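You operate a simulated robot arm through the tools that you are given. There is no shell and no other tool. Be economical: measure what you need, move in short steps, check, and stop when the job is done.

You run a simulated two-armed robot. Do the job below in one go: nothing can be reset, and whatever is moved stays where it is left.

JOB
Screw the lid back on the blue flask. Put two of the brackets from the top of the yellow table on the top of the slate cabinet. Put the teal filter from the upper shelf of the narrow rack in the silver tray. Take the teal relay from the top of the side bench and leave it on the shelf of the side bench. Take the teal tray from the shelf of the side bench and leave it on the blue board. Put the green tensioner on the top of the side bench away on the shelf of the side bench. Do these in any order. Set down upright: bracket, teal filter, teal relay, green tensioner.

The check looks at the end state, three seconds after you hand in, the way a careful person would. Anything else that was tipped, shoved, dropped, spilled or broken makes it a failure. A push-on lid holds only when it is set on centred and level and pressed home; a screw cap is set on level and turned clockwise until tight.

ROBOT AND FRAMES
Two 7-joint arms with fingered hands on one trunk, on a base that drives. Base frame: it is fixed to the floor where the robot stands at the start and does not move with it; the origin is under the middle of the robot, x ahead of it, y to its left, z up. Readings come in m, rad, newtons and seconds.
The left shoulder is at the start at [0.072, 0.174, 0.991], the right one opposite. With the tool pointing down near the work surface each hand reaches from about 0.1 to 0.64 m from the robot's upright axis, wherever it stands, measured 20 degrees to its own side. Places, roughly: blue board (21x17x2 cm) [-0.2, 7.7, 0.8]; blue flask (7x7x19 cm) [0.5, 0, 0.7]; bracket (6x8x7 cm) [0.4, 0.2, 0.7]; green tensioner (3x4x6 cm) [2.3, 8.9, 0.8]; shelf of the side bench [2.4, 9, 0.4]; silver tray (26x16x5 cm) [2.9, -3.4, 0.6]; teal filter (6x4x8 cm) [-0.9, -2.9, 1.3]; teal relay (3x4x6 cm) [2.5, 9.1, 0.8]; teal tray (15x11x4 cm) [2.4, 9, 0.4]; top of the slate cabinet (54x16 cm) [1.18, -0.96, 1]. Payload 3.8 kg a hand.
The tool frame of a hand sits at the grasp point between the pads (the TCP): z along the fingers, y along the line on which they close. The tips reach 0.026 m beyond it. Largest opening 0.132 m; the body of the gripper starts 0.073 m behind the TCP. The gripper is a hand of 3 fingers: y runs from the thumb to the fingers, the wrist lies at [0, 0, -0.224] in the tool frame, and closing takes about 1.5 s.
Orientation is that of the tool frame in the base frame, as [roll, pitch, yaw] about the fixed x, y, z axes, in that order (R = Rz(yaw) Ry(pitch) Rx(roll)). With the fingers straight down and closing along the base's y, the tool's x points along the base's -x, its y along +y and its z along -z.

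CONTROLS
- The arms move only by the tool servo_tool. It takes "left_series", "right_series" or both (then of equal length, played together; a hand with none holds still); each is a list of rows, each an object (a shift or turn left out is 0, a gripper value left out holds the last) with "translation": the shift along the tool's x, y, z in m, a list of three; "angular": the turn, a rotation vector about the tool's x, y, z in rad, a list of three. In form: [{"translation": [dx, dy, dz], "angular": [ax, ay, az]}, ...]. A call has 1 to 8 rows; each row shifts and turns the commanded pose from where the row before left it, along the tool's axes as they then stand. "left_gripper" and "right_gripper" are, for a hand that has rows, the closure in counts, from 0 (fully open) to 255 (shut), set as the call begins (left out, the last holds). Rows are played at 5 a second. More than 0.05 m and 0.15 rad between two rows, or a gripper value outside its range, and nothing of the call is played. A pose out of reach is approached as far as the arm can. The call stops where the force on the tool passes 40 N (or 10 N more than at its start, if that is more) or the arm is blocked; 0.2 s more then pass. The fingers move at their own pace (about 0.108 m/s each) and stop on an object; they squeeze with about 25 N. The grip force told is the motor's: it shows also when the fingers shut on nothing. Time passes only in rows, and 0.2 s behind the last, so rows that do not move let the fingers close. The reply holds the time, the measured pose of the TCP, the force on the tool along the base axes, the opening and the grip force, in the units named above and with some noise, with the torque about the TCP (base axes, N m) and any sound that the robot's microphone picked up.
- Cameras (640 x 400 px; columns grow to the right, rows downward): "scene" is now at [0.1777, 0.0037, 0.8822]; the picture's right is [0.02, -1.00, 0.00], its down [-0.17, -0.00, -0.99] and it looks along [0.99, 0.02, -0.17] (base axes); focal length 214 px, centre (320, 200). "left" rides on the left gripper at [-0.062, 0.003, -0.092] in its tool frame; the picture's right is [-0.05, -1.00, 0.00], its down [0.83, -0.04, -0.56] and it looks along [0.55, -0.03, 0.83] (tool axes); focal length 230 px, centre (320, 200). "right" rides on the right gripper at [0.062, 0.003, -0.092] in its tool frame; the picture's right is [-0.05, 1.00, 0.00], its down [-0.83, -0.04, -0.56] and it looks along [-0.55, -0.03, 0.83] (tool axes); focal length 230 px, centre (320, 200). There is no depth. A picture from a camera that has moved, and an enlarged one, comes with that camera's place and axes in the base frame and with its lens.
- grab_frame(camera): a new picture of that camera. It takes no simulated time.
- slide_trunk(by): slides the trunk up (or, below 0, down) by that many m; the arms and the scene camera ride with it, the base frame stays. It gives what a move gives, with no picture.
- steer(legs): drives the robot by 1 to 6 legs, each [ahead, left, turn to the left] in m, m and rad, along the robot's own axes; the way and the turn of a leg run together, so that a leg with both is an arc; at most 1.5 m and 3.142 rad a leg. The arms and the cameras ride along, it lands a little off, and it stops where it bumps. It gives what a move gives.
- hand_shape(shape, hand): the hand has 3 fingers and takes this shape, open, in about a second: jaw (thumb against the fingers, like two jaws); tri (thumb and two fingers); tip (a fingertip pinch); poke (one finger out to press); point (the index stretched); flat (the hand flat); cup (the hand cupped); fist (a fist). The gripper value then closes the fingers along that shape, each until it touches; the sizes above hold for jaw. It gives what a move gives, with no picture.
- turn_head(pan, tilt): turns the head with the scene camera to pan (to the left, within 1.047 rad either way) and tilt (down, from -0.506 to 1.204), counted from straight ahead of the robot. It gives what a move gives.
- close_up(camera, box): a new picture of the part [left, top, right, bottom] of that camera's present view, enlarged. It takes no simulated time.
- finish_job(): hands the job in; it is judged then, once.

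Go step by step. Nothing tells you exact positions but the pictures and the camera data: compare them with the known pose of the tool, close in by small moves and look again before you grip or let go. The budget is 196 turns and 176 pictures, counting those below and the enlarged ones. Unless the task says otherwise, let go and move clear before handing in.

The tools are called after "Emit:" as a command line: name --argument value ..., lists and objects as JSON in quotes. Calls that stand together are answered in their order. servo_tool: Moves the arms, as the interface text tells. Its arguments: {"type":"object","properties":{"left_series":{"type":"array"},"left_gripper":{"type":"number"},"right_series":{"type":"array"},"right_gripper":{"type":"number"}},"required":[]} The other tools are called the same way: slide_trunk (by) slides the trunk up or down; hand_shape (shape, hand) gives the hand a shape; steer (legs) drives the base; turn_head (pan, tilt) turns the head that bears the scene camera; grab_frame (camera) takes a picture; close_up (camera, box) takes an enlarged picture of a part of a camera's view; finish_job () hands the job in.

At the start:

```text
t: 0.0
left_ee_pos: [0.5503, 0.2191, 1.0302]
left_ee_rot: [-3.141, 0.0, 3.141]
left_wrist_force: [0.0, -0.4, 0.1]
left_torque: [0.01, -0.01, -0.02]
left_opening: 0.1321
left_finger_force: 0.0
left_shape: jaw
right_ee_pos: [0.4043, -0.1718, 1.0467]
right_ee_rot: [3.141, 0.001, -3.141]
right_wrist_force: [-0.3, 0.0, 1.0]
right_torque: [-0.01, -0.02, 0.02]
right_opening: 0.132
right_finger_force: 0.0
right_shape: jaw
trunk travel left (down, up): [-0.3, 0.182]
robot x, y, heading: [0.0047, 0.0019, 0.0]
head pan, tilt: [0.023, 0.169]
```

scene: 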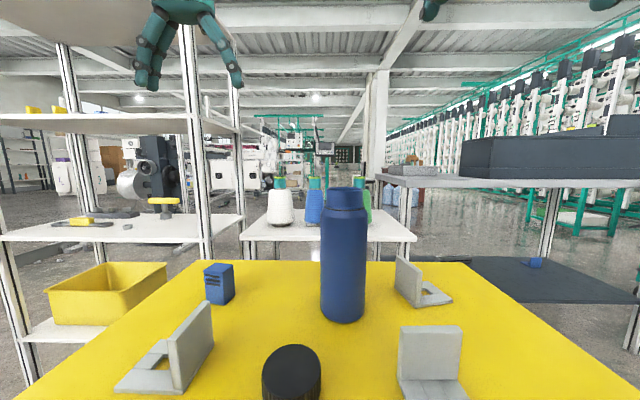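
right: 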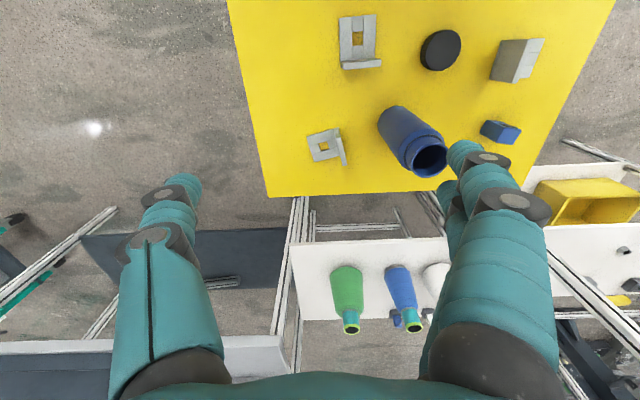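
left: 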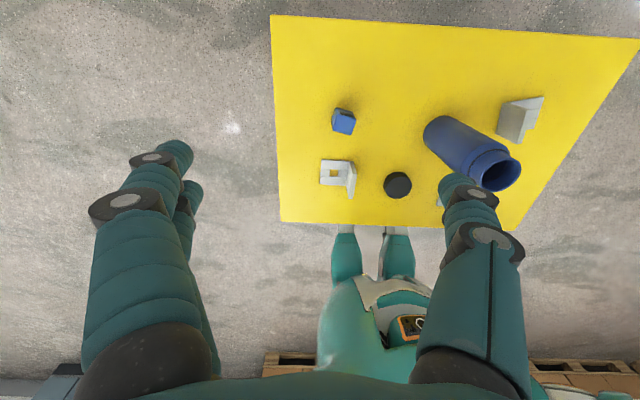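

The yellow table has the open flask, a black lid, three brackets and a blue box on it. I'll tilt the head down to measure them better.

Emit:
turn_head --pan 0 --tilt 0.75

Emit:
grab_frame --camera "scene"

Emit:
close_up --camera "right" --box '[290, 0, 610, 200]'

```text
t: 1.0
left_ee_pos: [0.5516, 0.2207, 1.0299]
left_ee_rot: [-3.141, 0.001, -3.141]
left_wrist_force: [0.3, -0.2, 0.1]
left_torque: [0.04, 0.01, 0.0]
left_opening: 0.132
left_finger_force: 0.1
left_shape: jaw
right_ee_pos: [0.4037, -0.1734, 1.0467]
right_ee_rot: [3.14, 0.001, 3.141]
right_wrist_force: [-0.4, -0.4, -0.3]
right_torque: [0.03, 0.02, -0.01]
right_opening: 0.1319
right_finger_force: 0.0
right_shape: jaw
trunk travel left (down, up): [-0.3, 0.182]
robot x, y, heading: [-0.0011, 0.0012, 0.001]
head pan, tilt: [0.0, 0.75]
```

```text
172 pictures are left
camera scene: at [0.1677, 0.0016, 0.8297], right [0.0, -1.0, 0.0], down [-0.68, 0.0, -0.73], along [0.73, 0.0, -0.68], focal length 214 px, centre (320, 200)
```

scene: 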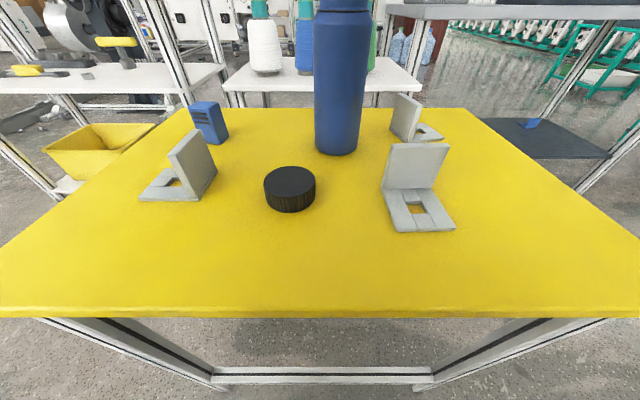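

```text
2.00 times, centred on (450, 100) of right
camera zoom: at [0.3425, -0.1691, 1.1379], right [0.05, 1.0, 0.0], down [0.83, -0.04, 0.56], along [0.56, -0.03, -0.83], focal length 460 px, centre (60, 400)
```

zoom: 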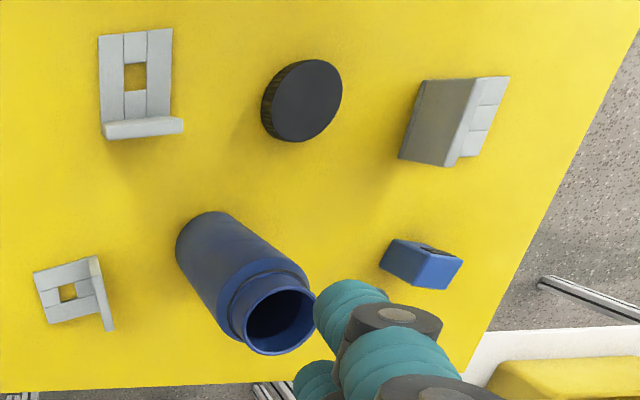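

I put the lid top at about (0.36, 0.036, 0.68), the table at about 0.655, and the flask at about (0.49, -0.026). The right hand goes above the lid while the left moves aside.

Emit:
servo_tool --right_series '[{"translation": [0.0073, 0.035, 0.034]}, {"translation": [0.0073, 0.035, 0.034]}, {"translation": [0.0073, 0.035, 0.034]}, {"translation": [0.0073, 0.035, 0.034]}, {"translation": [0.0073, 0.035, 0.034]}, {"translation": [0.0073, 0.035, 0.034]}, {}]' --left_series '[{"translation": [0, 0.03, 0]}, {"translation": [0, 0.03, 0]}, {"translation": [0, 0.03, 0]}, {"translation": [0, 0.03, 0]}, {}, {}, {}]'

Emit:
grab_frame --camera "right"

Emit:
grab_frame --camera "scene"

```text
t: 2.6
left_ee_pos: [0.5523, 0.34, 1.0284]
left_ee_rot: [-3.141, 0.001, 3.141]
left_wrist_force: [-0.5, 0.1, -0.1]
left_torque: [0.03, 0.01, 0.01]
left_opening: 0.1318
left_finger_force: 0.0
left_shape: jaw
right_ee_pos: [0.375, 0.0378, 0.8421]
right_ee_rot: [3.141, -0.003, -3.138]
right_wrist_force: [-0.1, -1.0, 0.0]
right_torque: [0.02, -0.03, 0.0]
right_opening: 0.132
right_finger_force: 0.0
right_shape: jaw
right hand out of reach, approached as far as the arm can: row 5, 6
trunk travel left (down, up): [-0.3, 0.182]
robot x, y, heading: [-0.0013, 0.0013, -0.002]
head pan, tilt: [0.0, 0.75]
```

```text
170 pictures are left
camera right: at [0.3142, 0.0409, 0.9343], right [0.05, 1.0, 0.0], down [0.83, -0.04, 0.55], along [0.55, -0.03, -0.83], focal length 230 px, centre (320, 200)
```

right: 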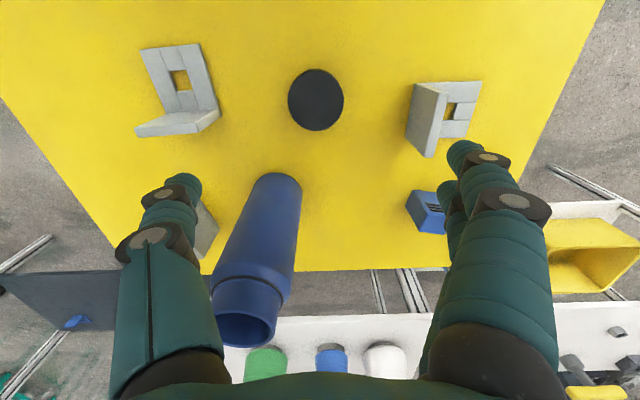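

```text
169 pictures are left
camera scene: at [0.1677, 0.0011, 0.8296], right [0.0, -1.0, 0.0], down [-0.68, 0.0, -0.73], along [0.73, 0.0, -0.68], focal length 214 px, centre (320, 200)
```

scene: 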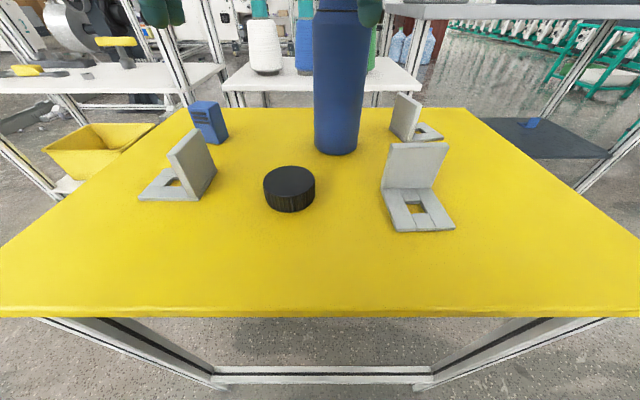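

The lid is confirmed at (0.36, 0.035), too near the body for this arm. I'll back the base up 10 cm.

Emit:
steer --legs '[[-0.1, 0, 0]]'

```text
t: 3.7
left_ee_pos: [0.4498, 0.3409, 1.0295]
left_ee_rot: [-3.141, 0.0, -3.14]
left_wrist_force: [-0.1, 0.0, 0.4]
left_torque: [0.0, -0.02, 0.01]
left_opening: 0.1319
left_finger_force: 0.0
left_shape: jaw
right_ee_pos: [0.2744, 0.039, 0.8423]
right_ee_rot: [3.141, -0.003, -3.137]
right_wrist_force: [0.1, 0.0, 0.4]
right_torque: [0.0, 0.0, 0.01]
right_opening: 0.1321
right_finger_force: 0.1
right_shape: jaw
trunk travel left (down, up): [-0.3, 0.182]
robot x, y, heading: [-0.1027, -0.0012, 0.003]
head pan, tilt: [0.0, 0.75]
```

Emit:
servo_tool --right_series '[{"translation": [-0.043, 0, 0.02]}, {"translation": [-0.042, 0, 0.025]}, {}, {}]'

Emit:
grab_frame --camera "right"

Emit:
grab_frame --camera "scene"

```text
t: 4.7
left_ee_pos: [0.4519, 0.3421, 1.0274]
left_ee_rot: [-3.141, 0.0, -3.139]
left_wrist_force: [-0.4, 0.1, -0.1]
left_torque: [-0.02, 0.02, 0.01]
left_opening: 0.1317
left_finger_force: 0.2
left_shape: jaw
right_ee_pos: [0.3611, 0.0382, 0.7963]
right_ee_rot: [-3.141, -0.005, -3.137]
right_wrist_force: [0.4, -0.7, -1.2]
right_torque: [-0.03, 0.02, 0.02]
right_opening: 0.1319
right_finger_force: 0.2
right_shape: jaw
trunk travel left (down, up): [-0.3, 0.182]
robot x, y, heading: [-0.1002, -0.0014, 0.001]
head pan, tilt: [0.0, 0.75]
```

```text
168 pictures are left
camera right: at [0.2993, 0.0419, 0.8886], right [0.05, 1.0, 0.0], down [0.83, -0.04, 0.55], along [0.55, -0.03, -0.83], focal length 230 px, centre (320, 200)
```

right: 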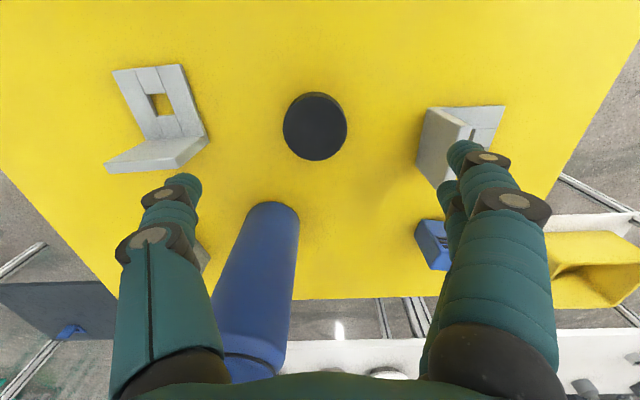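

```text
167 pictures are left
camera scene: at [0.0684, 0.0017, 0.8296], right [0.0, -1.0, 0.0], down [-0.68, 0.0, -0.73], along [0.73, 0.0, -0.68], focal length 214 px, centre (320, 200)
```

scene: 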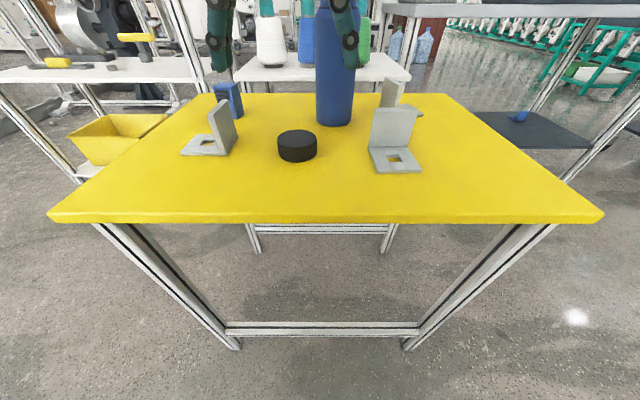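

Emit:
servo_tool --right_series '[{"translation": [0.003, -0.004, 0.035]}, {"translation": [0, 0, 0.035]}, {"translation": [0, 0, 0.022]}, {}]' --right_gripper 70

Emit:
grab_frame --camera "right"

Emit:
close_up --camera "scene" --box '[160, 60, 480, 260]'

```text
t: 5.7
left_ee_pos: [0.4505, 0.341, 1.0288]
left_ee_rot: [3.14, 0.0, -3.14]
left_wrist_force: [-0.4, -0.7, -0.9]
left_torque: [0.04, 0.01, 0.01]
left_opening: 0.1319
left_finger_force: 0.2
left_shape: jaw
right_ee_pos: [0.3562, 0.0338, 0.7034]
right_ee_rot: [3.142, -0.004, -3.138]
right_wrist_force: [0.8, 0.7, 0.5]
right_torque: [0.02, -0.02, -0.03]
right_opening: 0.0961
right_finger_force: 0.0
right_shape: jaw
trunk travel left (down, up): [-0.3, 0.182]
robot x, y, heading: [-0.1021, 0.0018, -0.002]
head pan, tilt: [0.0, 0.75]
```

```text
166 pictures are left
camera right: at [0.2954, 0.0372, 0.7965], right [0.05, 1.0, 0.0], down [0.83, -0.04, 0.55], along [0.55, -0.03, -0.83], focal length 230 px, centre (320, 200)
```

right: 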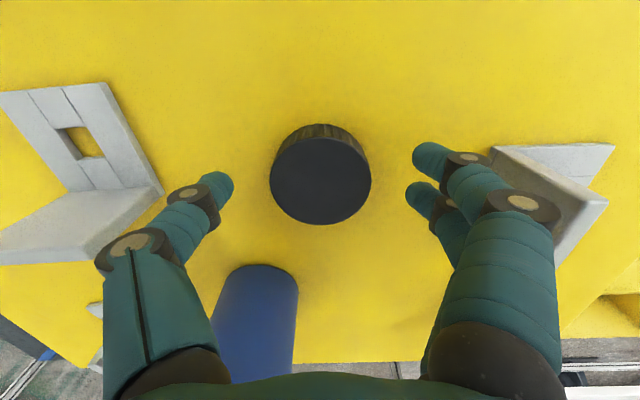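

```text
2.00 times, centred on (320, 160) of scene
camera zoom: at [0.0682, 0.0017, 0.8296], right [0.0, -1.0, 0.0], down [-0.68, 0.0, -0.73], along [0.73, 0.0, -0.68], focal length 429 px, centre (320, 280)
```

zoom: 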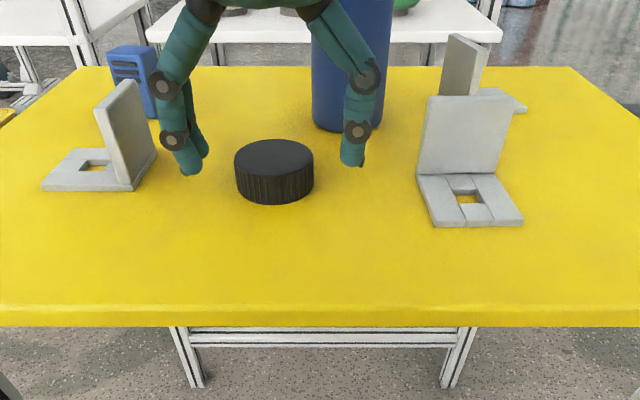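

The lid sits between the fingers, about 58 mm wide. I'll lower a little and close.

Emit:
servo_tool --right_series '[{"translation": [-0.003, 0, 0.007]}, {"translation": [0, 0, 0.006]}, {}]'

Emit:
servo_tool --right_series '[{}, {}, {}, {}, {}, {}, {}, {}]' --right_gripper 255

Emit:
grab_frame --camera "right"

Emit:
close_up --camera "scene" --box '[240, 80, 400, 180]'

```text
t: 6.5
left_ee_pos: [0.4499, 0.3397, 1.0294]
left_ee_rot: [3.14, 0.001, -3.14]
left_wrist_force: [-0.5, 0.1, 0.8]
left_torque: [0.0, -0.04, -0.01]
left_opening: 0.132
left_finger_force: 0.1
left_shape: jaw
right_ee_pos: [0.3581, 0.0349, 0.6916]
right_ee_rot: [3.141, -0.004, -3.137]
right_wrist_force: [0.2, 0.7, 0.8]
right_torque: [-0.01, -0.03, 0.02]
right_opening: 0.096
right_finger_force: 0.0
right_shape: jaw
trunk travel left (down, up): [-0.3, 0.182]
robot x, y, heading: [-0.1015, 0.0034, 0.003]
head pan, tilt: [0.0, 0.75]
```

```text
t: 8.3
left_ee_pos: [0.4512, 0.3401, 1.0291]
left_ee_rot: [3.141, 0.001, -3.139]
left_wrist_force: [-0.6, -0.6, -0.1]
left_torque: [0.0, 0.0, -0.04]
left_opening: 0.1319
left_finger_force: 0.2
left_shape: jaw
right_ee_pos: [0.3585, 0.0346, 0.6902]
right_ee_rot: [3.141, -0.005, -3.137]
right_wrist_force: [0.4, 0.9, 0.7]
right_torque: [0.01, 0.0, 0.02]
right_opening: 0.0489
right_finger_force: 25.2
right_shape: jaw
trunk travel left (down, up): [-0.3, 0.182]
robot x, y, heading: [-0.1026, 0.002, 0.002]
head pan, tilt: [0.0, 0.75]
```

```text
164 pictures are left
camera right: at [0.2978, 0.0376, 0.7836], right [0.05, 1.0, 0.0], down [0.83, -0.04, 0.55], along [0.55, -0.03, -0.83], focal length 230 px, centre (320, 200)
```

right: 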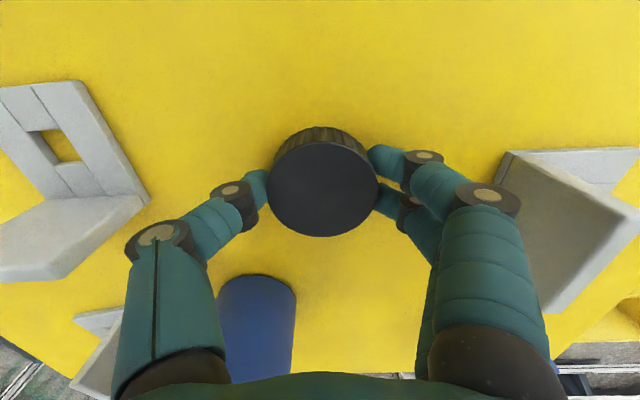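

```text
4.00 times, centred on (320, 130) of scene
camera zoom: at [0.0683, 0.0017, 0.8296], right [0.0, -1.0, 0.0], down [-0.68, 0.0, -0.73], along [0.73, 0.0, -0.68], focal length 858 px, centre (320, 480)
```

zoom: 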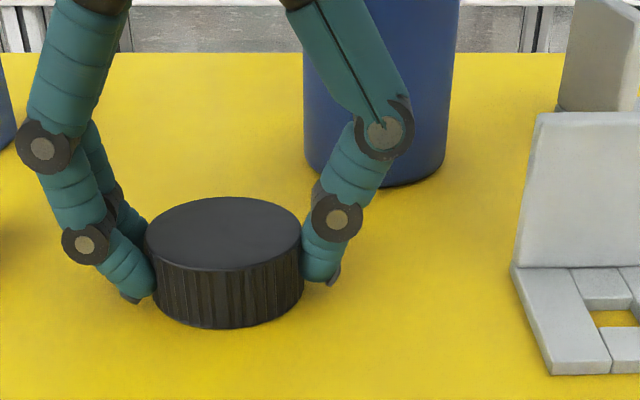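

Grip is firm. I'll lift and tilt the head up to measure the flask.

Emit:
servo_tool --right_series '[{"translation": [0, 0, -0.04]}, {"translation": [0, 0, -0.044]}, {"translation": [0, 0, -0.044]}, {"translation": [0, 0, -0.044]}, {"translation": [0, 0, -0.044]}, {"translation": [0, 0, -0.044]}, {}]'

Emit:
turn_head --pan 0 --tilt 0.3

Emit:
grab_frame --camera "scene"

Emit:
grab_frame --camera "left"

Emit:
grab_frame --camera "right"

```text
t: 9.9
left_ee_pos: [0.4506, 0.3413, 1.0288]
left_ee_rot: [-3.141, 0.001, -3.141]
left_wrist_force: [-0.4, 0.4, -0.3]
left_torque: [-0.01, -0.03, 0.03]
left_opening: 0.1319
left_finger_force: 0.0
left_shape: jaw
right_ee_pos: [0.361, 0.0359, 0.9539]
right_ee_rot: [-3.141, -0.006, -3.136]
right_wrist_force: [1.1, -0.5, -0.8]
right_torque: [-0.02, 0.03, 0.0]
right_opening: 0.0486
right_finger_force: 25.0
right_shape: jaw
trunk travel left (down, up): [-0.3, 0.182]
robot x, y, heading: [-0.0963, 0.0034, -0.003]
head pan, tilt: [0.0, 0.75]
```

```text
t: 10.8
left_ee_pos: [0.4509, 0.3404, 1.0285]
left_ee_rot: [-3.141, -0.001, -3.139]
left_wrist_force: [0.5, 0.1, -0.8]
left_torque: [0.0, 0.0, -0.01]
left_opening: 0.1318
left_finger_force: 0.1
left_shape: jaw
right_ee_pos: [0.3606, 0.037, 0.9523]
right_ee_rot: [3.14, -0.006, -3.137]
right_wrist_force: [-0.5, -0.2, 0.1]
right_torque: [-0.03, -0.06, -0.04]
right_opening: 0.0487
right_finger_force: 24.5
right_shape: jaw
trunk travel left (down, up): [-0.3, 0.182]
robot x, y, heading: [-0.098, -0.0038, 0.002]
head pan, tilt: [0.0, 0.3]
```

```text
162 pictures are left
camera scene: at [0.0788, 0.0018, 0.8699], right [0.0, -1.0, 0.0], down [-0.3, 0.0, -0.95], along [0.95, 0.0, -0.3], focal length 214 px, centre (320, 200)
```

scene: 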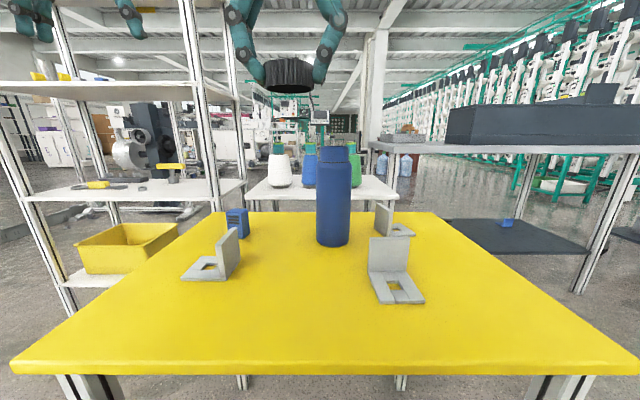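

```text
161 pictures are left
camera left: at [0.5119, 0.3454, 1.1207], right [0.05, -1.0, 0.0], down [-0.83, -0.04, 0.56], along [-0.55, -0.03, -0.83], focal length 230 px, centre (320, 200)
```

left: 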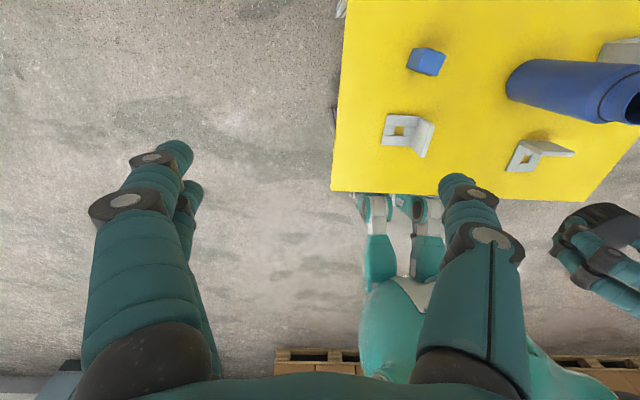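

```text
160 pictures are left
camera right: at [0.3002, 0.0386, 1.0448], right [0.05, 1.0, 0.0], down [0.83, -0.04, 0.55], along [0.55, -0.03, -0.83], focal length 230 px, centre (320, 200)
```

right: 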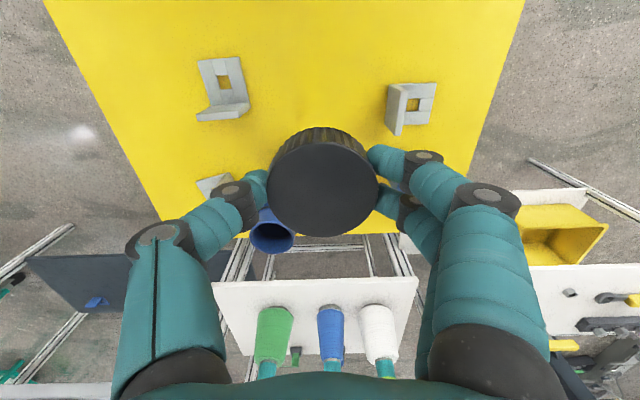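

Emit:
close_up --camera "scene" --box '[270, 130, 398, 210]'

Emit:
close_up --camera "right" --box '[220, 190, 348, 270]'

```text
5.00 times, centred on (334, 170) of scene
camera zoom: at [0.0788, 0.0018, 0.8699], right [0.0, -1.0, 0.0], down [-0.3, 0.0, -0.95], along [0.95, 0.0, -0.3], focal length 1072 px, centre (250, 350)
```

zoom: 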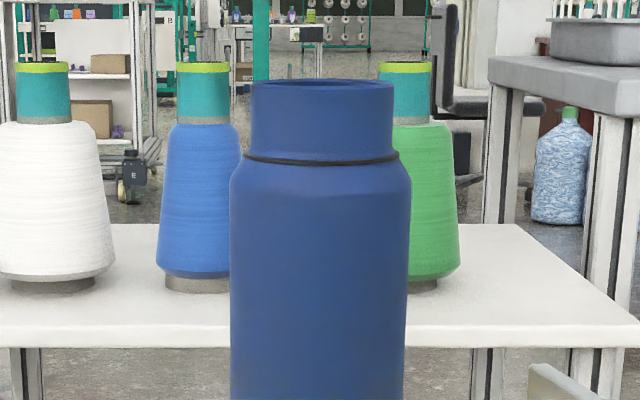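

```text
5.00 times, centred on (284, 230) of right
camera zoom: at [0.3002, 0.0386, 1.0448], right [0.05, 1.0, 0.0], down [0.83, -0.04, 0.55], along [0.55, -0.03, -0.83], focal length 1150 px, centre (500, 50)
```

zoom: 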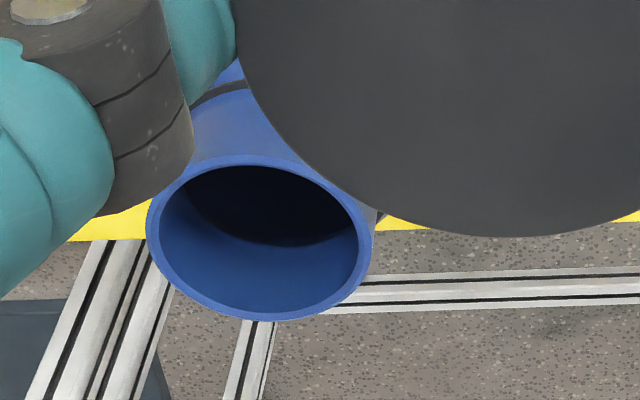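

Flask mouth is at about (0.484, -0.026, 0.844). I'll pre-rotate the right hand counter-clockwise so there is room to screw clockwise.

Emit:
servo_tool --right_series '[{"angular": [0, 0, -0.15]}, {"angular": [0, 0, -0.15]}, {"angular": [0, 0, -0.15]}, {"angular": [0, 0, -0.15]}, {"angular": [0, 0, -0.15]}, {"angular": [0, 0, -0.15]}, {"angular": [0, 0, -0.15]}, {"angular": [0, 0, -0.15]}]'

Emit:
grab_frame --camera "scene"

```text
t: 12.6
left_ee_pos: [0.4509, 0.3406, 1.0295]
left_ee_rot: [-3.141, 0.001, -3.139]
left_wrist_force: [-0.5, 0.5, 1.3]
left_torque: [0.02, -0.01, 0.01]
left_opening: 0.132
left_finger_force: 0.0
left_shape: jaw
right_ee_pos: [0.3628, 0.035, 0.9523]
right_ee_rot: [3.138, -0.001, -1.934]
right_wrist_force: [-0.1, 0.0, 0.2]
right_torque: [0.02, 0.01, -0.04]
right_opening: 0.0486
right_finger_force: 25.0
right_shape: jaw
trunk travel left (down, up): [-0.3, 0.182]
robot x, y, heading: [-0.0992, 0.0023, 0.0]
head pan, tilt: [0.0, 0.3]
```

```text
157 pictures are left
camera scene: at [0.0789, 0.0017, 0.8699], right [0.0, -1.0, 0.0], down [-0.3, 0.0, -0.96], along [0.96, 0.0, -0.3], focal length 214 px, centre (320, 200)
```

scene: 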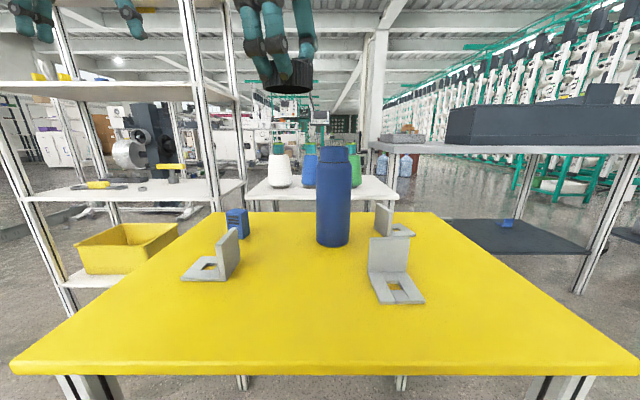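

Emit:
servo_tool --right_series '[{"translation": [0.0031, -0.0341, 0]}, {"translation": [0.0031, -0.0341, 0]}, {"translation": [0.0031, -0.0341, 0]}, {"translation": [0.0031, -0.0341, 0]}, {"angular": [0, 0, -0.15]}, {"angular": [0, 0, -0.15]}, {"angular": [0, 0, -0.15]}, {"translation": [0, 0, 0.03], "angular": [0, 0, -0.15]}]'

Emit:
close_up --camera "scene" --box '[254, 80, 414, 180]'

Emit:
grab_frame --camera "right"

Emit:
grab_frame --camera "left"

```text
t: 14.4
left_ee_pos: [0.452, 0.3405, 1.0291]
left_ee_rot: [3.141, -0.001, -3.138]
left_wrist_force: [-0.5, 0.0, -0.1]
left_torque: [-0.01, 0.01, -0.01]
left_opening: 0.1318
left_finger_force: 0.2
left_shape: jaw
right_ee_pos: [0.4855, -0.0273, 0.9216]
right_ee_rot: [3.136, -0.001, -1.334]
right_wrist_force: [0.1, 0.4, -0.5]
right_torque: [0.0, -0.02, -0.01]
right_opening: 0.0488
right_finger_force: 25.1
right_shape: jaw
trunk travel left (down, up): [-0.3, 0.182]
robot x, y, heading: [-0.0971, -0.0002, 0.001]
head pan, tilt: [0.0, 0.3]
```

```text
4.00 times, centred on (334, 130) of scene
camera zoom: at [0.0791, 0.0016, 0.8699], right [0.0, -1.0, 0.0], down [-0.3, 0.0, -0.96], along [0.96, 0.0, -0.3], focal length 858 px, centre (264, 480)
```

zoom: 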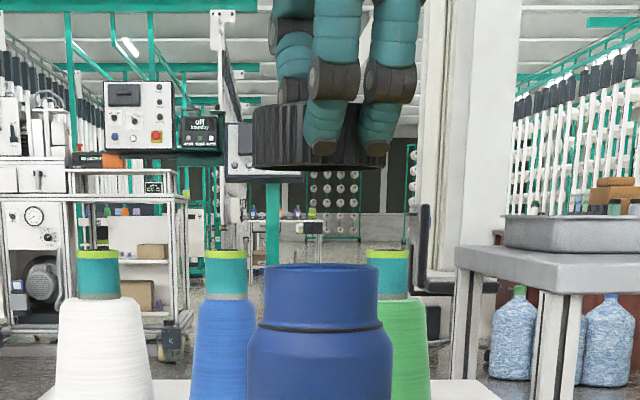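

```text
155 pictures are left
camera right: at [0.4968, -0.0869, 1.0136], right [-0.98, -0.18, 0.01], down [-0.15, 0.82, 0.56], along [-0.11, 0.55, -0.83], focal length 230 px, centre (320, 200)
```

right: 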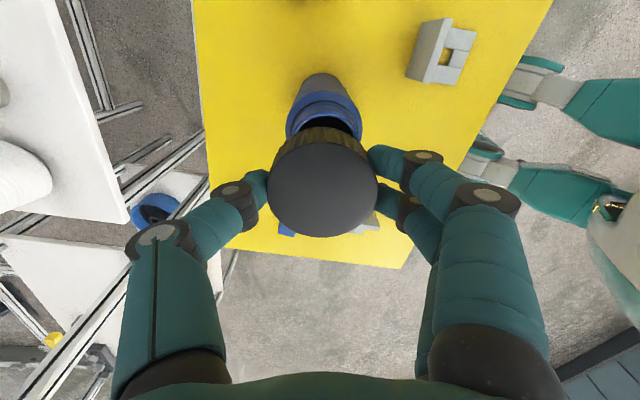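

```text
154 pictures are left
camera left: at [0.5124, 0.3452, 1.1205], right [0.05, -1.0, 0.0], down [-0.83, -0.04, 0.56], along [-0.55, -0.03, -0.83], focal length 230 px, centre (320, 200)
```

left: 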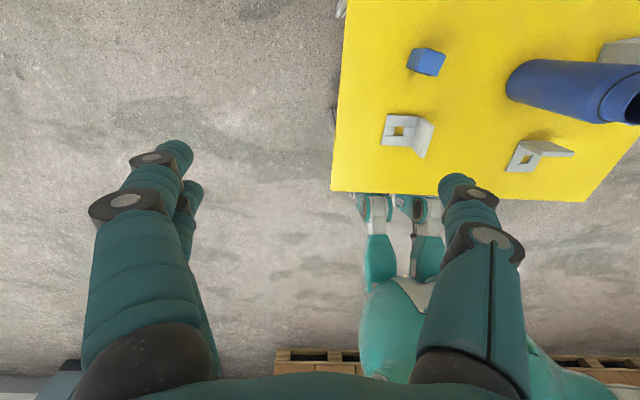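

Emit:
close_up --camera "right" --box '[240, 60, 400, 160]'

Emit:
close_up --camera "scene" --box '[302, 95, 366, 155]'

```text
4.00 times, centred on (320, 110) of right
camera zoom: at [0.4968, -0.0869, 1.0136], right [-0.98, -0.18, 0.01], down [-0.15, 0.82, 0.56], along [-0.11, 0.55, -0.83], focal length 920 px, centre (320, 560)
```

zoom: 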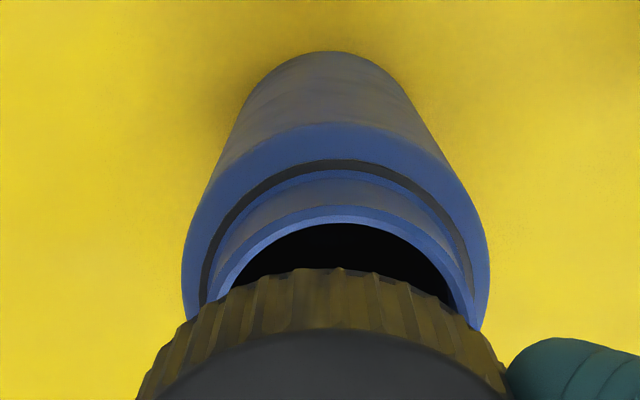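

```text
6.67 times, centred on (334, 125) of scene
camera zoom: at [0.0791, 0.0016, 0.8699], right [0.0, -1.0, 0.0], down [-0.3, 0.0, -0.96], along [0.96, 0.0, -0.3], focal length 1430 px, centre (227, 700)
```

zoom: 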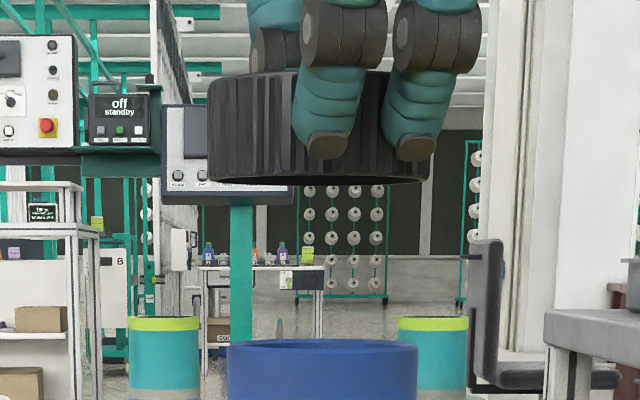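

Emit:
servo_tool --right_series '[{"translation": [0.0008, 0.0026, 0.018]}, {"translation": [0, 0, 0.017]}, {}]'

Emit:
close_up --camera "scene" --box '[302, 105, 366, 165]'

Emit:
close_up --camera "right" --box '[240, 60, 400, 160]'

```text
t: 15.2
left_ee_pos: [0.4504, 0.342, 1.0291]
left_ee_rot: [3.141, 0.0, -3.14]
left_wrist_force: [0.4, -0.9, -0.1]
left_torque: [0.01, 0.03, 0.02]
left_opening: 0.1318
left_finger_force: 0.0
left_shape: jaw
right_ee_pos: [0.483, -0.0277, 0.8868]
right_ee_rot: [3.136, 0.001, -1.339]
right_wrist_force: [-0.4, -0.1, -0.3]
right_torque: [-0.01, 0.03, 0.04]
right_opening: 0.0485
right_finger_force: 25.0
right_shape: jaw
trunk travel left (down, up): [-0.3, 0.182]
robot x, y, heading: [-0.1022, 0.0017, 0.004]
head pan, tilt: [0.0, 0.3]
```

```text
6.67 times, centred on (334, 135) of scene
camera zoom: at [0.0787, 0.0017, 0.87], right [0.0, -1.0, 0.0], down [-0.3, 0.0, -0.96], along [0.96, 0.0, -0.3], focal length 1430 px, centre (227, 633)
```

zoom: 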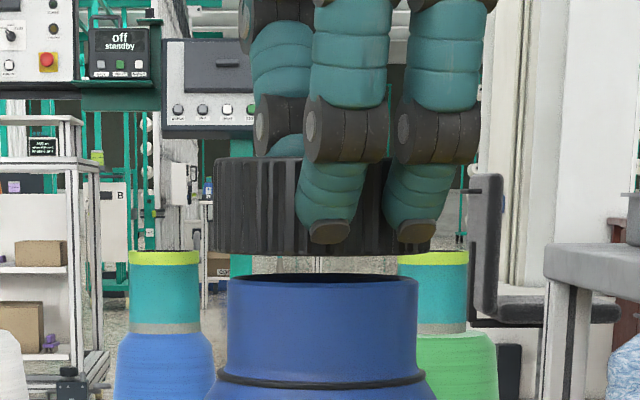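

```text
4.00 times, centred on (320, 110) of right
camera zoom: at [0.4937, -0.0882, 0.9786], right [-0.98, -0.18, 0.0], down [-0.15, 0.82, 0.56], along [-0.1, 0.55, -0.83], focal length 920 px, centre (320, 560)
```

zoom: 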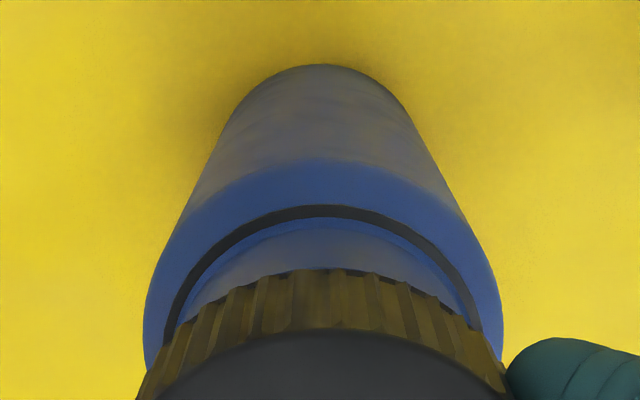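

Lid is centred over the mouth in both views. Lowering slowly to contact.

Emit:
servo_tool --right_series '[{"translation": [0, 0, 0.003]}, {"translation": [0, 0, 0.003]}, {"translation": [0, 0, 0.002]}, {"translation": [0, 0, 0.002]}, {}]'

Emit:
close_up --camera "scene" --box '[302, 105, 366, 165]'

```text
t: 16.4
left_ee_pos: [0.45, 0.3408, 1.029]
left_ee_rot: [-3.142, -0.001, -3.14]
left_wrist_force: [-0.9, 0.2, -0.5]
left_torque: [0.0, 0.01, 0.03]
left_opening: 0.1321
left_finger_force: 0.1
left_shape: jaw
right_ee_pos: [0.48, -0.0267, 0.8771]
right_ee_rot: [3.137, 0.002, -1.336]
right_wrist_force: [-0.6, 0.4, 3.7]
right_torque: [-0.11, 0.0, 0.04]
right_opening: 0.0486
right_finger_force: 24.6
right_shape: jaw
trunk travel left (down, up): [-0.3, 0.182]
robot x, y, heading: [-0.1012, 0.0023, 0.005]
head pan, tilt: [0.0, 0.3]
```

```text
6.67 times, centred on (334, 135) of scene
camera zoom: at [0.0786, 0.0018, 0.87], right [0.0, -1.0, 0.0], down [-0.3, 0.0, -0.96], along [0.96, 0.0, -0.3], focal length 1430 px, centre (227, 633)
```

zoom: 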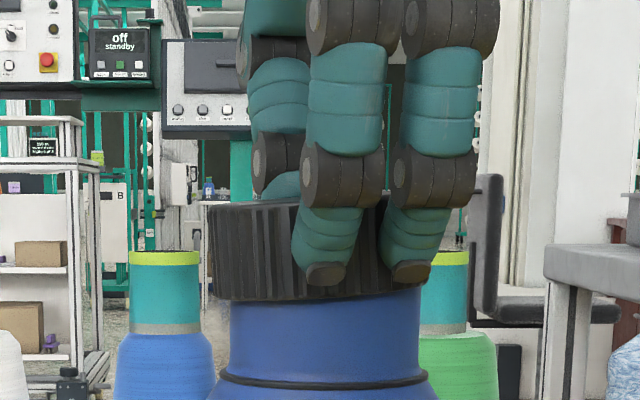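

The lid tipped slightly on contact: its right side caught the rim. I'll lift a little and recheck.

Emit:
servo_tool --right_series '[{"translation": [0, 0, -0.003]}, {"translation": [0, 0, -0.003]}, {}]'

Emit:
close_up --camera "scene" --box '[302, 105, 366, 165]'

Emit:
close_up --camera "right" --box '[240, 100, 400, 240]'

```text
t: 17.2
left_ee_pos: [0.4502, 0.3407, 1.0281]
left_ee_rot: [-3.141, 0.0, -3.14]
left_wrist_force: [-0.1, 0.3, -0.7]
left_torque: [0.01, 0.01, -0.03]
left_opening: 0.1319
left_finger_force: 0.0
left_shape: jaw
right_ee_pos: [0.4819, -0.0266, 0.8816]
right_ee_rot: [3.137, 0.002, -1.337]
right_wrist_force: [-0.1, -0.3, -0.6]
right_torque: [0.0, -0.03, -0.03]
right_opening: 0.0487
right_finger_force: 24.8
right_shape: jaw
trunk travel left (down, up): [-0.3, 0.182]
robot x, y, heading: [-0.0989, 0.0025, 0.002]
head pan, tilt: [0.0, 0.3]
```

```text
6.67 times, centred on (334, 135) of scene
camera zoom: at [0.0788, 0.0017, 0.8699], right [0.0, -1.0, 0.0], down [-0.3, 0.0, -0.96], along [0.96, 0.0, -0.3], focal length 1430 px, centre (227, 633)
```

zoom: 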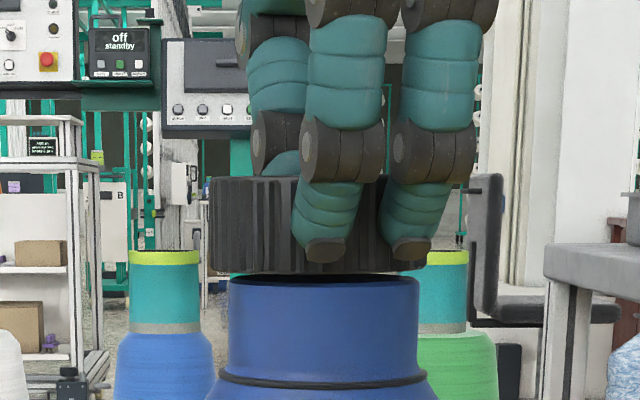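

```text
2.86 times, centred on (320, 170) of right
camera zoom: at [0.4933, -0.0872, 0.9742], right [-0.98, -0.18, 0.0], down [-0.15, 0.82, 0.56], along [-0.1, 0.55, -0.83], focal length 657 px, centre (320, 286)
```

zoom: 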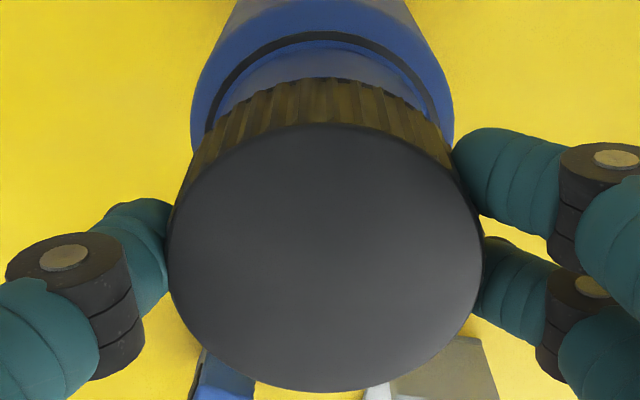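

Emit:
servo_tool --right_series '[{"translation": [0.0015, -0.0004, 0]}, {"translation": [0, 0, 0.002]}, {"translation": [0, 0, 0.002]}, {"translation": [0, 0, 0.001]}, {}]'

Emit:
close_up --camera "scene" --box '[302, 105, 366, 165]'

```text
t: 18.4
left_ee_pos: [0.4504, 0.3407, 1.0293]
left_ee_rot: [-3.142, -0.001, -3.141]
left_wrist_force: [0.7, 0.9, 0.3]
left_torque: [0.01, -0.01, -0.01]
left_opening: 0.1317
left_finger_force: 0.1
left_shape: jaw
right_ee_pos: [0.4827, -0.0275, 0.8761]
right_ee_rot: [3.137, 0.001, -1.337]
right_wrist_force: [0.2, 0.3, 0.2]
right_torque: [-0.02, 0.0, 0.03]
right_opening: 0.0484
right_finger_force: 25.5
right_shape: jaw
trunk travel left (down, up): [-0.3, 0.182]
robot x, y, heading: [-0.1006, -0.0046, 0.003]
head pan, tilt: [0.0, 0.3]
```

```text
6.67 times, centred on (334, 135) of scene
camera zoom: at [0.0787, 0.0017, 0.87], right [0.0, -1.0, 0.0], down [-0.3, 0.0, -0.96], along [0.96, 0.0, -0.3], focal length 1430 px, centre (227, 633)
```

zoom: 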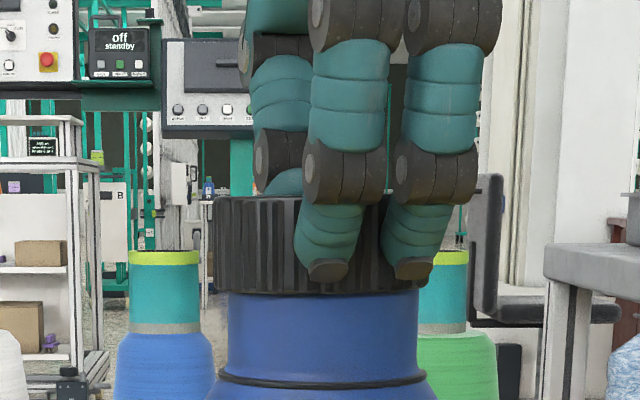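

Level and force-free now. Continuing down in small steps.

Emit:
servo_tool --right_series '[{"translation": [0, 0, 0.002]}, {"translation": [0, 0, 0.002]}, {"translation": [0, 0, 0.002]}, {}]'

Emit:
close_up --camera "scene" --box '[302, 105, 366, 165]'

```text
t: 19.4
left_ee_pos: [0.4506, 0.3412, 1.0299]
left_ee_rot: [3.141, -0.001, -3.14]
left_wrist_force: [0.7, 0.7, 0.3]
left_torque: [0.01, 0.0, -0.01]
left_opening: 0.1318
left_finger_force: 0.1
left_shape: jaw
right_ee_pos: [0.4827, -0.0288, 0.8713]
right_ee_rot: [3.136, 0.0, -1.336]
right_wrist_force: [0.2, 0.5, -1.2]
right_torque: [-0.03, 0.0, -0.01]
right_opening: 0.0487
right_finger_force: 24.6
right_shape: jaw
trunk travel left (down, up): [-0.3, 0.182]
robot x, y, heading: [-0.1001, 0.0016, 0.003]
head pan, tilt: [0.0, 0.3]
```

```text
6.67 times, centred on (334, 135) of scene
camera zoom: at [0.0788, 0.0018, 0.87], right [0.0, -1.0, 0.0], down [-0.3, 0.0, -0.96], along [0.96, 0.0, -0.3], focal length 1430 px, centre (227, 633)
```

zoom: 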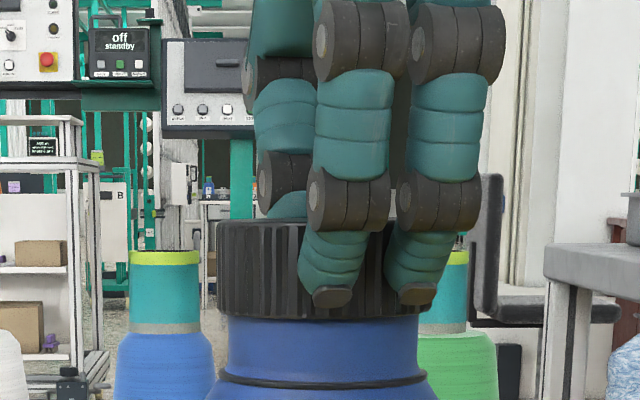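

Emit:
servo_tool --right_series '[{"translation": [0, 0, 0.002]}, {"translation": [0, 0, 0.002]}, {"translation": [0, 0, 0.002]}, {"translation": [0, 0, 0.002]}, {"translation": [0, 0, 0.002]}, {}]'

Emit:
close_up --camera "scene" --box '[302, 105, 366, 165]'

```text
t: 20.8
left_ee_pos: [0.4518, 0.3399, 1.0304]
left_ee_rot: [3.14, -0.001, -3.14]
left_wrist_force: [-0.5, 0.2, -0.3]
left_torque: [0.0, 0.01, -0.03]
left_opening: 0.1319
left_finger_force: 0.0
left_shape: jaw
right_ee_pos: [0.4815, -0.0285, 0.8608]
right_ee_rot: [3.138, 0.0, -1.337]
right_wrist_force: [-0.8, -0.6, -0.1]
right_torque: [0.01, -0.01, 0.01]
right_opening: 0.0488
right_finger_force: 24.6
right_shape: jaw
trunk travel left (down, up): [-0.3, 0.182]
robot x, y, heading: [-0.0995, -0.0016, 0.002]
head pan, tilt: [0.0, 0.3]
```

```text
6.67 times, centred on (334, 135) of scene
camera zoom: at [0.0787, 0.0017, 0.87], right [0.0, -1.0, 0.0], down [-0.3, 0.0, -0.96], along [0.96, 0.0, -0.3], focal length 1430 px, centre (227, 633)
```

zoom: 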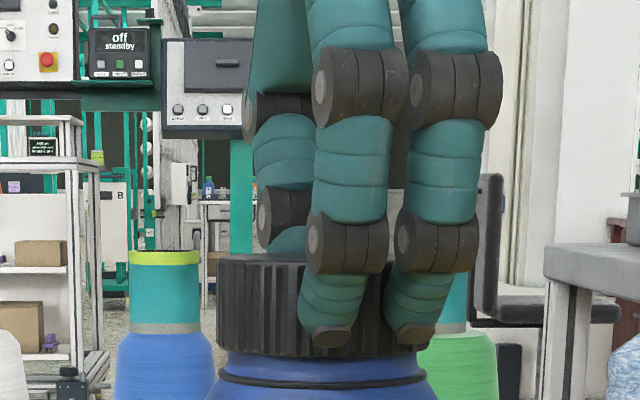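

Emit:
servo_tool --right_series '[{"translation": [0, 0, 0.0015]}, {"translation": [0, 0, 0.0015]}, {"translation": [0, 0, 0.0015]}, {"translation": [0, 0, 0.0015]}, {}]'

Emit:
close_up --camera "scene" --box '[302, 105, 366, 165]'

```text
t: 22.0
left_ee_pos: [0.4489, 0.3413, 1.0289]
left_ee_rot: [3.141, 0.001, -3.14]
left_wrist_force: [0.2, 0.5, -0.5]
left_torque: [-0.02, 0.02, -0.02]
left_opening: 0.1318
left_finger_force: 0.0
left_shape: jaw
right_ee_pos: [0.4804, -0.0277, 0.8582]
right_ee_rot: [-3.141, 0.003, -1.339]
right_wrist_force: [1.6, -3.2, 27.2]
right_torque: [0.02, 0.01, 0.0]
right_opening: 0.0494
right_finger_force: 25.4
right_shape: jaw
trunk travel left (down, up): [-0.3, 0.182]
robot x, y, heading: [-0.0975, 0.0004, -0.003]
head pan, tilt: [0.0, 0.3]
```

```text
6.67 times, centred on (334, 135) of scene
camera zoom: at [0.0774, 0.0016, 0.8704], right [0.0, -1.0, 0.0], down [-0.29, 0.0, -0.96], along [0.96, 0.0, -0.29], focal length 1430 px, centre (227, 633)
```

zoom: 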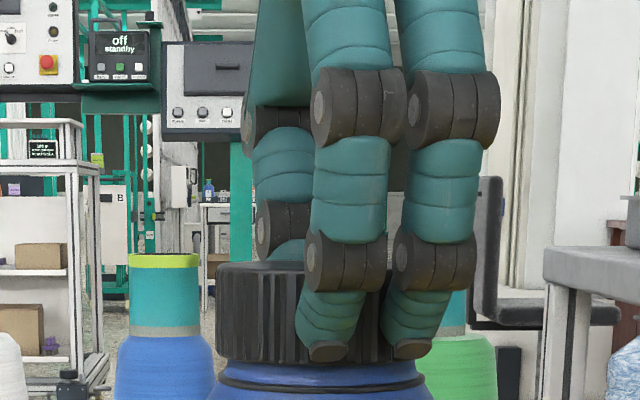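

Contact, and about 27 N of downward press holds the flask. Now turning clockwise.

Emit:
servo_tool --right_series '[{"translation": [0, 0, -0.001], "angular": [0, 0, 0.1]}, {"angular": [0, 0, 0.12]}, {"angular": [0, 0, 0.12]}, {"angular": [0, 0, 0.12]}, {"angular": [0, 0, 0.12]}, {}]'

Emit:
close_up --camera "scene" --box '[302, 105, 366, 165]'

```text
t: 23.4
left_ee_pos: [0.4499, 0.3395, 1.0295]
left_ee_rot: [3.141, 0.001, -3.141]
left_wrist_force: [-0.6, -0.1, 0.1]
left_torque: [0.02, 0.03, 0.02]
left_opening: 0.1316
left_finger_force: 0.2
left_shape: jaw
right_ee_pos: [0.4799, -0.0287, 0.8588]
right_ee_rot: [3.139, 0.002, -1.92]
right_wrist_force: [-2.6, -2.8, 23.9]
right_torque: [-0.02, 0.08, 0.0]
right_opening: 0.0493
right_finger_force: 25.2
right_shape: jaw
trunk travel left (down, up): [-0.3, 0.182]
robot x, y, heading: [-0.0989, -0.005, 0.0]
head pan, tilt: [0.0, 0.3]
```

```text
6.67 times, centred on (334, 135) of scene
camera zoom: at [0.0773, 0.0016, 0.8703], right [0.0, -1.0, 0.0], down [-0.29, 0.0, -0.96], along [0.96, 0.0, -0.29], focal length 1430 px, centre (227, 633)
```

zoom: 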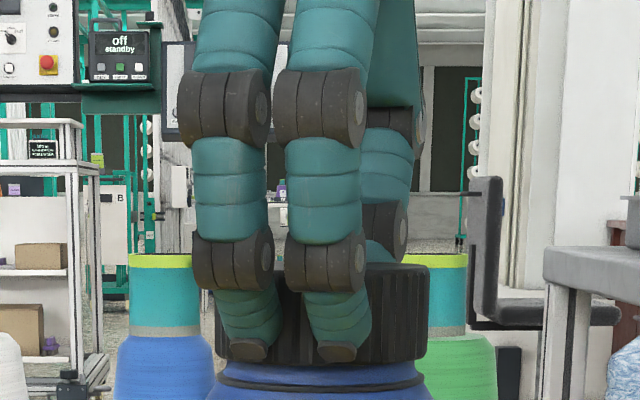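

Emit:
servo_tool --right_series '[{"angular": [0, 0, 0.14]}, {"angular": [0, 0, 0.14]}, {"angular": [0, 0, 0.14]}, {"angular": [0, 0, 0.14]}, {"angular": [0, 0, 0.14]}, {"angular": [0, 0, 0.14]}, {"angular": [0, 0, 0.14]}, {"angular": [0, 0, 0.14]}]'

Emit:
servo_tool --right_series '[{"angular": [0, 0, 0.14]}, {"angular": [0, 0, 0.14]}, {"angular": [0, 0, 0.14]}, {"angular": [0, 0, 0.14]}, {}]'

Emit:
close_up --camera "scene" --box '[302, 105, 366, 165]'

```text
t: 25.2
left_ee_pos: [0.4485, 0.3408, 1.0297]
left_ee_rot: [-3.139, 0.0, -3.139]
left_wrist_force: [0.5, 0.7, 0.2]
left_torque: [0.0, -0.03, 0.01]
left_opening: 0.1317
left_finger_force: 0.1
left_shape: jaw
right_ee_pos: [0.4805, -0.0273, 0.8568]
right_ee_rot: [3.141, -0.002, -3.038]
right_wrist_force: [-3.0, 4.0, 20.8]
right_torque: [0.22, 0.06, 0.04]
right_opening: 0.0497
right_finger_force: 25.2
right_shape: jaw
trunk travel left (down, up): [-0.3, 0.182]
robot x, y, heading: [-0.0995, 0.0024, 0.002]
head pan, tilt: [0.0, 0.3]
```

```text
t: 26.2
left_ee_pos: [0.4509, 0.3422, 1.0288]
left_ee_rot: [-3.139, 0.001, -3.141]
left_wrist_force: [0.0, -0.1, 0.1]
left_torque: [-0.02, 0.03, 0.0]
left_opening: 0.132
left_finger_force: 0.0
left_shape: jaw
right_ee_pos: [0.4813, -0.0254, 0.8537]
right_ee_rot: [-3.112, 0.022, 2.793]
right_wrist_force: [-2.5, 0.5, 15.7]
right_torque: [0.06, 0.0, -0.01]
right_opening: 0.0506
right_finger_force: 24.9
right_shape: jaw
right hand out of reach, approached as far as the arm can: row 4
trunk travel left (down, up): [-0.3, 0.182]
robot x, y, heading: [-0.0975, -0.0023, 0.003]
head pan, tilt: [0.0, 0.3]
stopped in row 4 (right hand): the force on the tool passed its limit at 49 N (the readings are from after the stop); the commanded pose is now the measured one
```

```text
6.67 times, centred on (334, 135) of scene
camera zoom: at [0.0781, 0.002, 0.87], right [0.0, -1.0, 0.0], down [-0.29, 0.0, -0.96], along [0.96, 0.0, -0.29], focal length 1430 px, centre (227, 633)
```

zoom: 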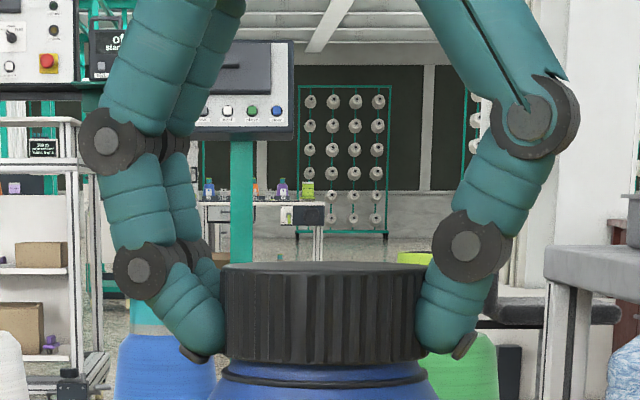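

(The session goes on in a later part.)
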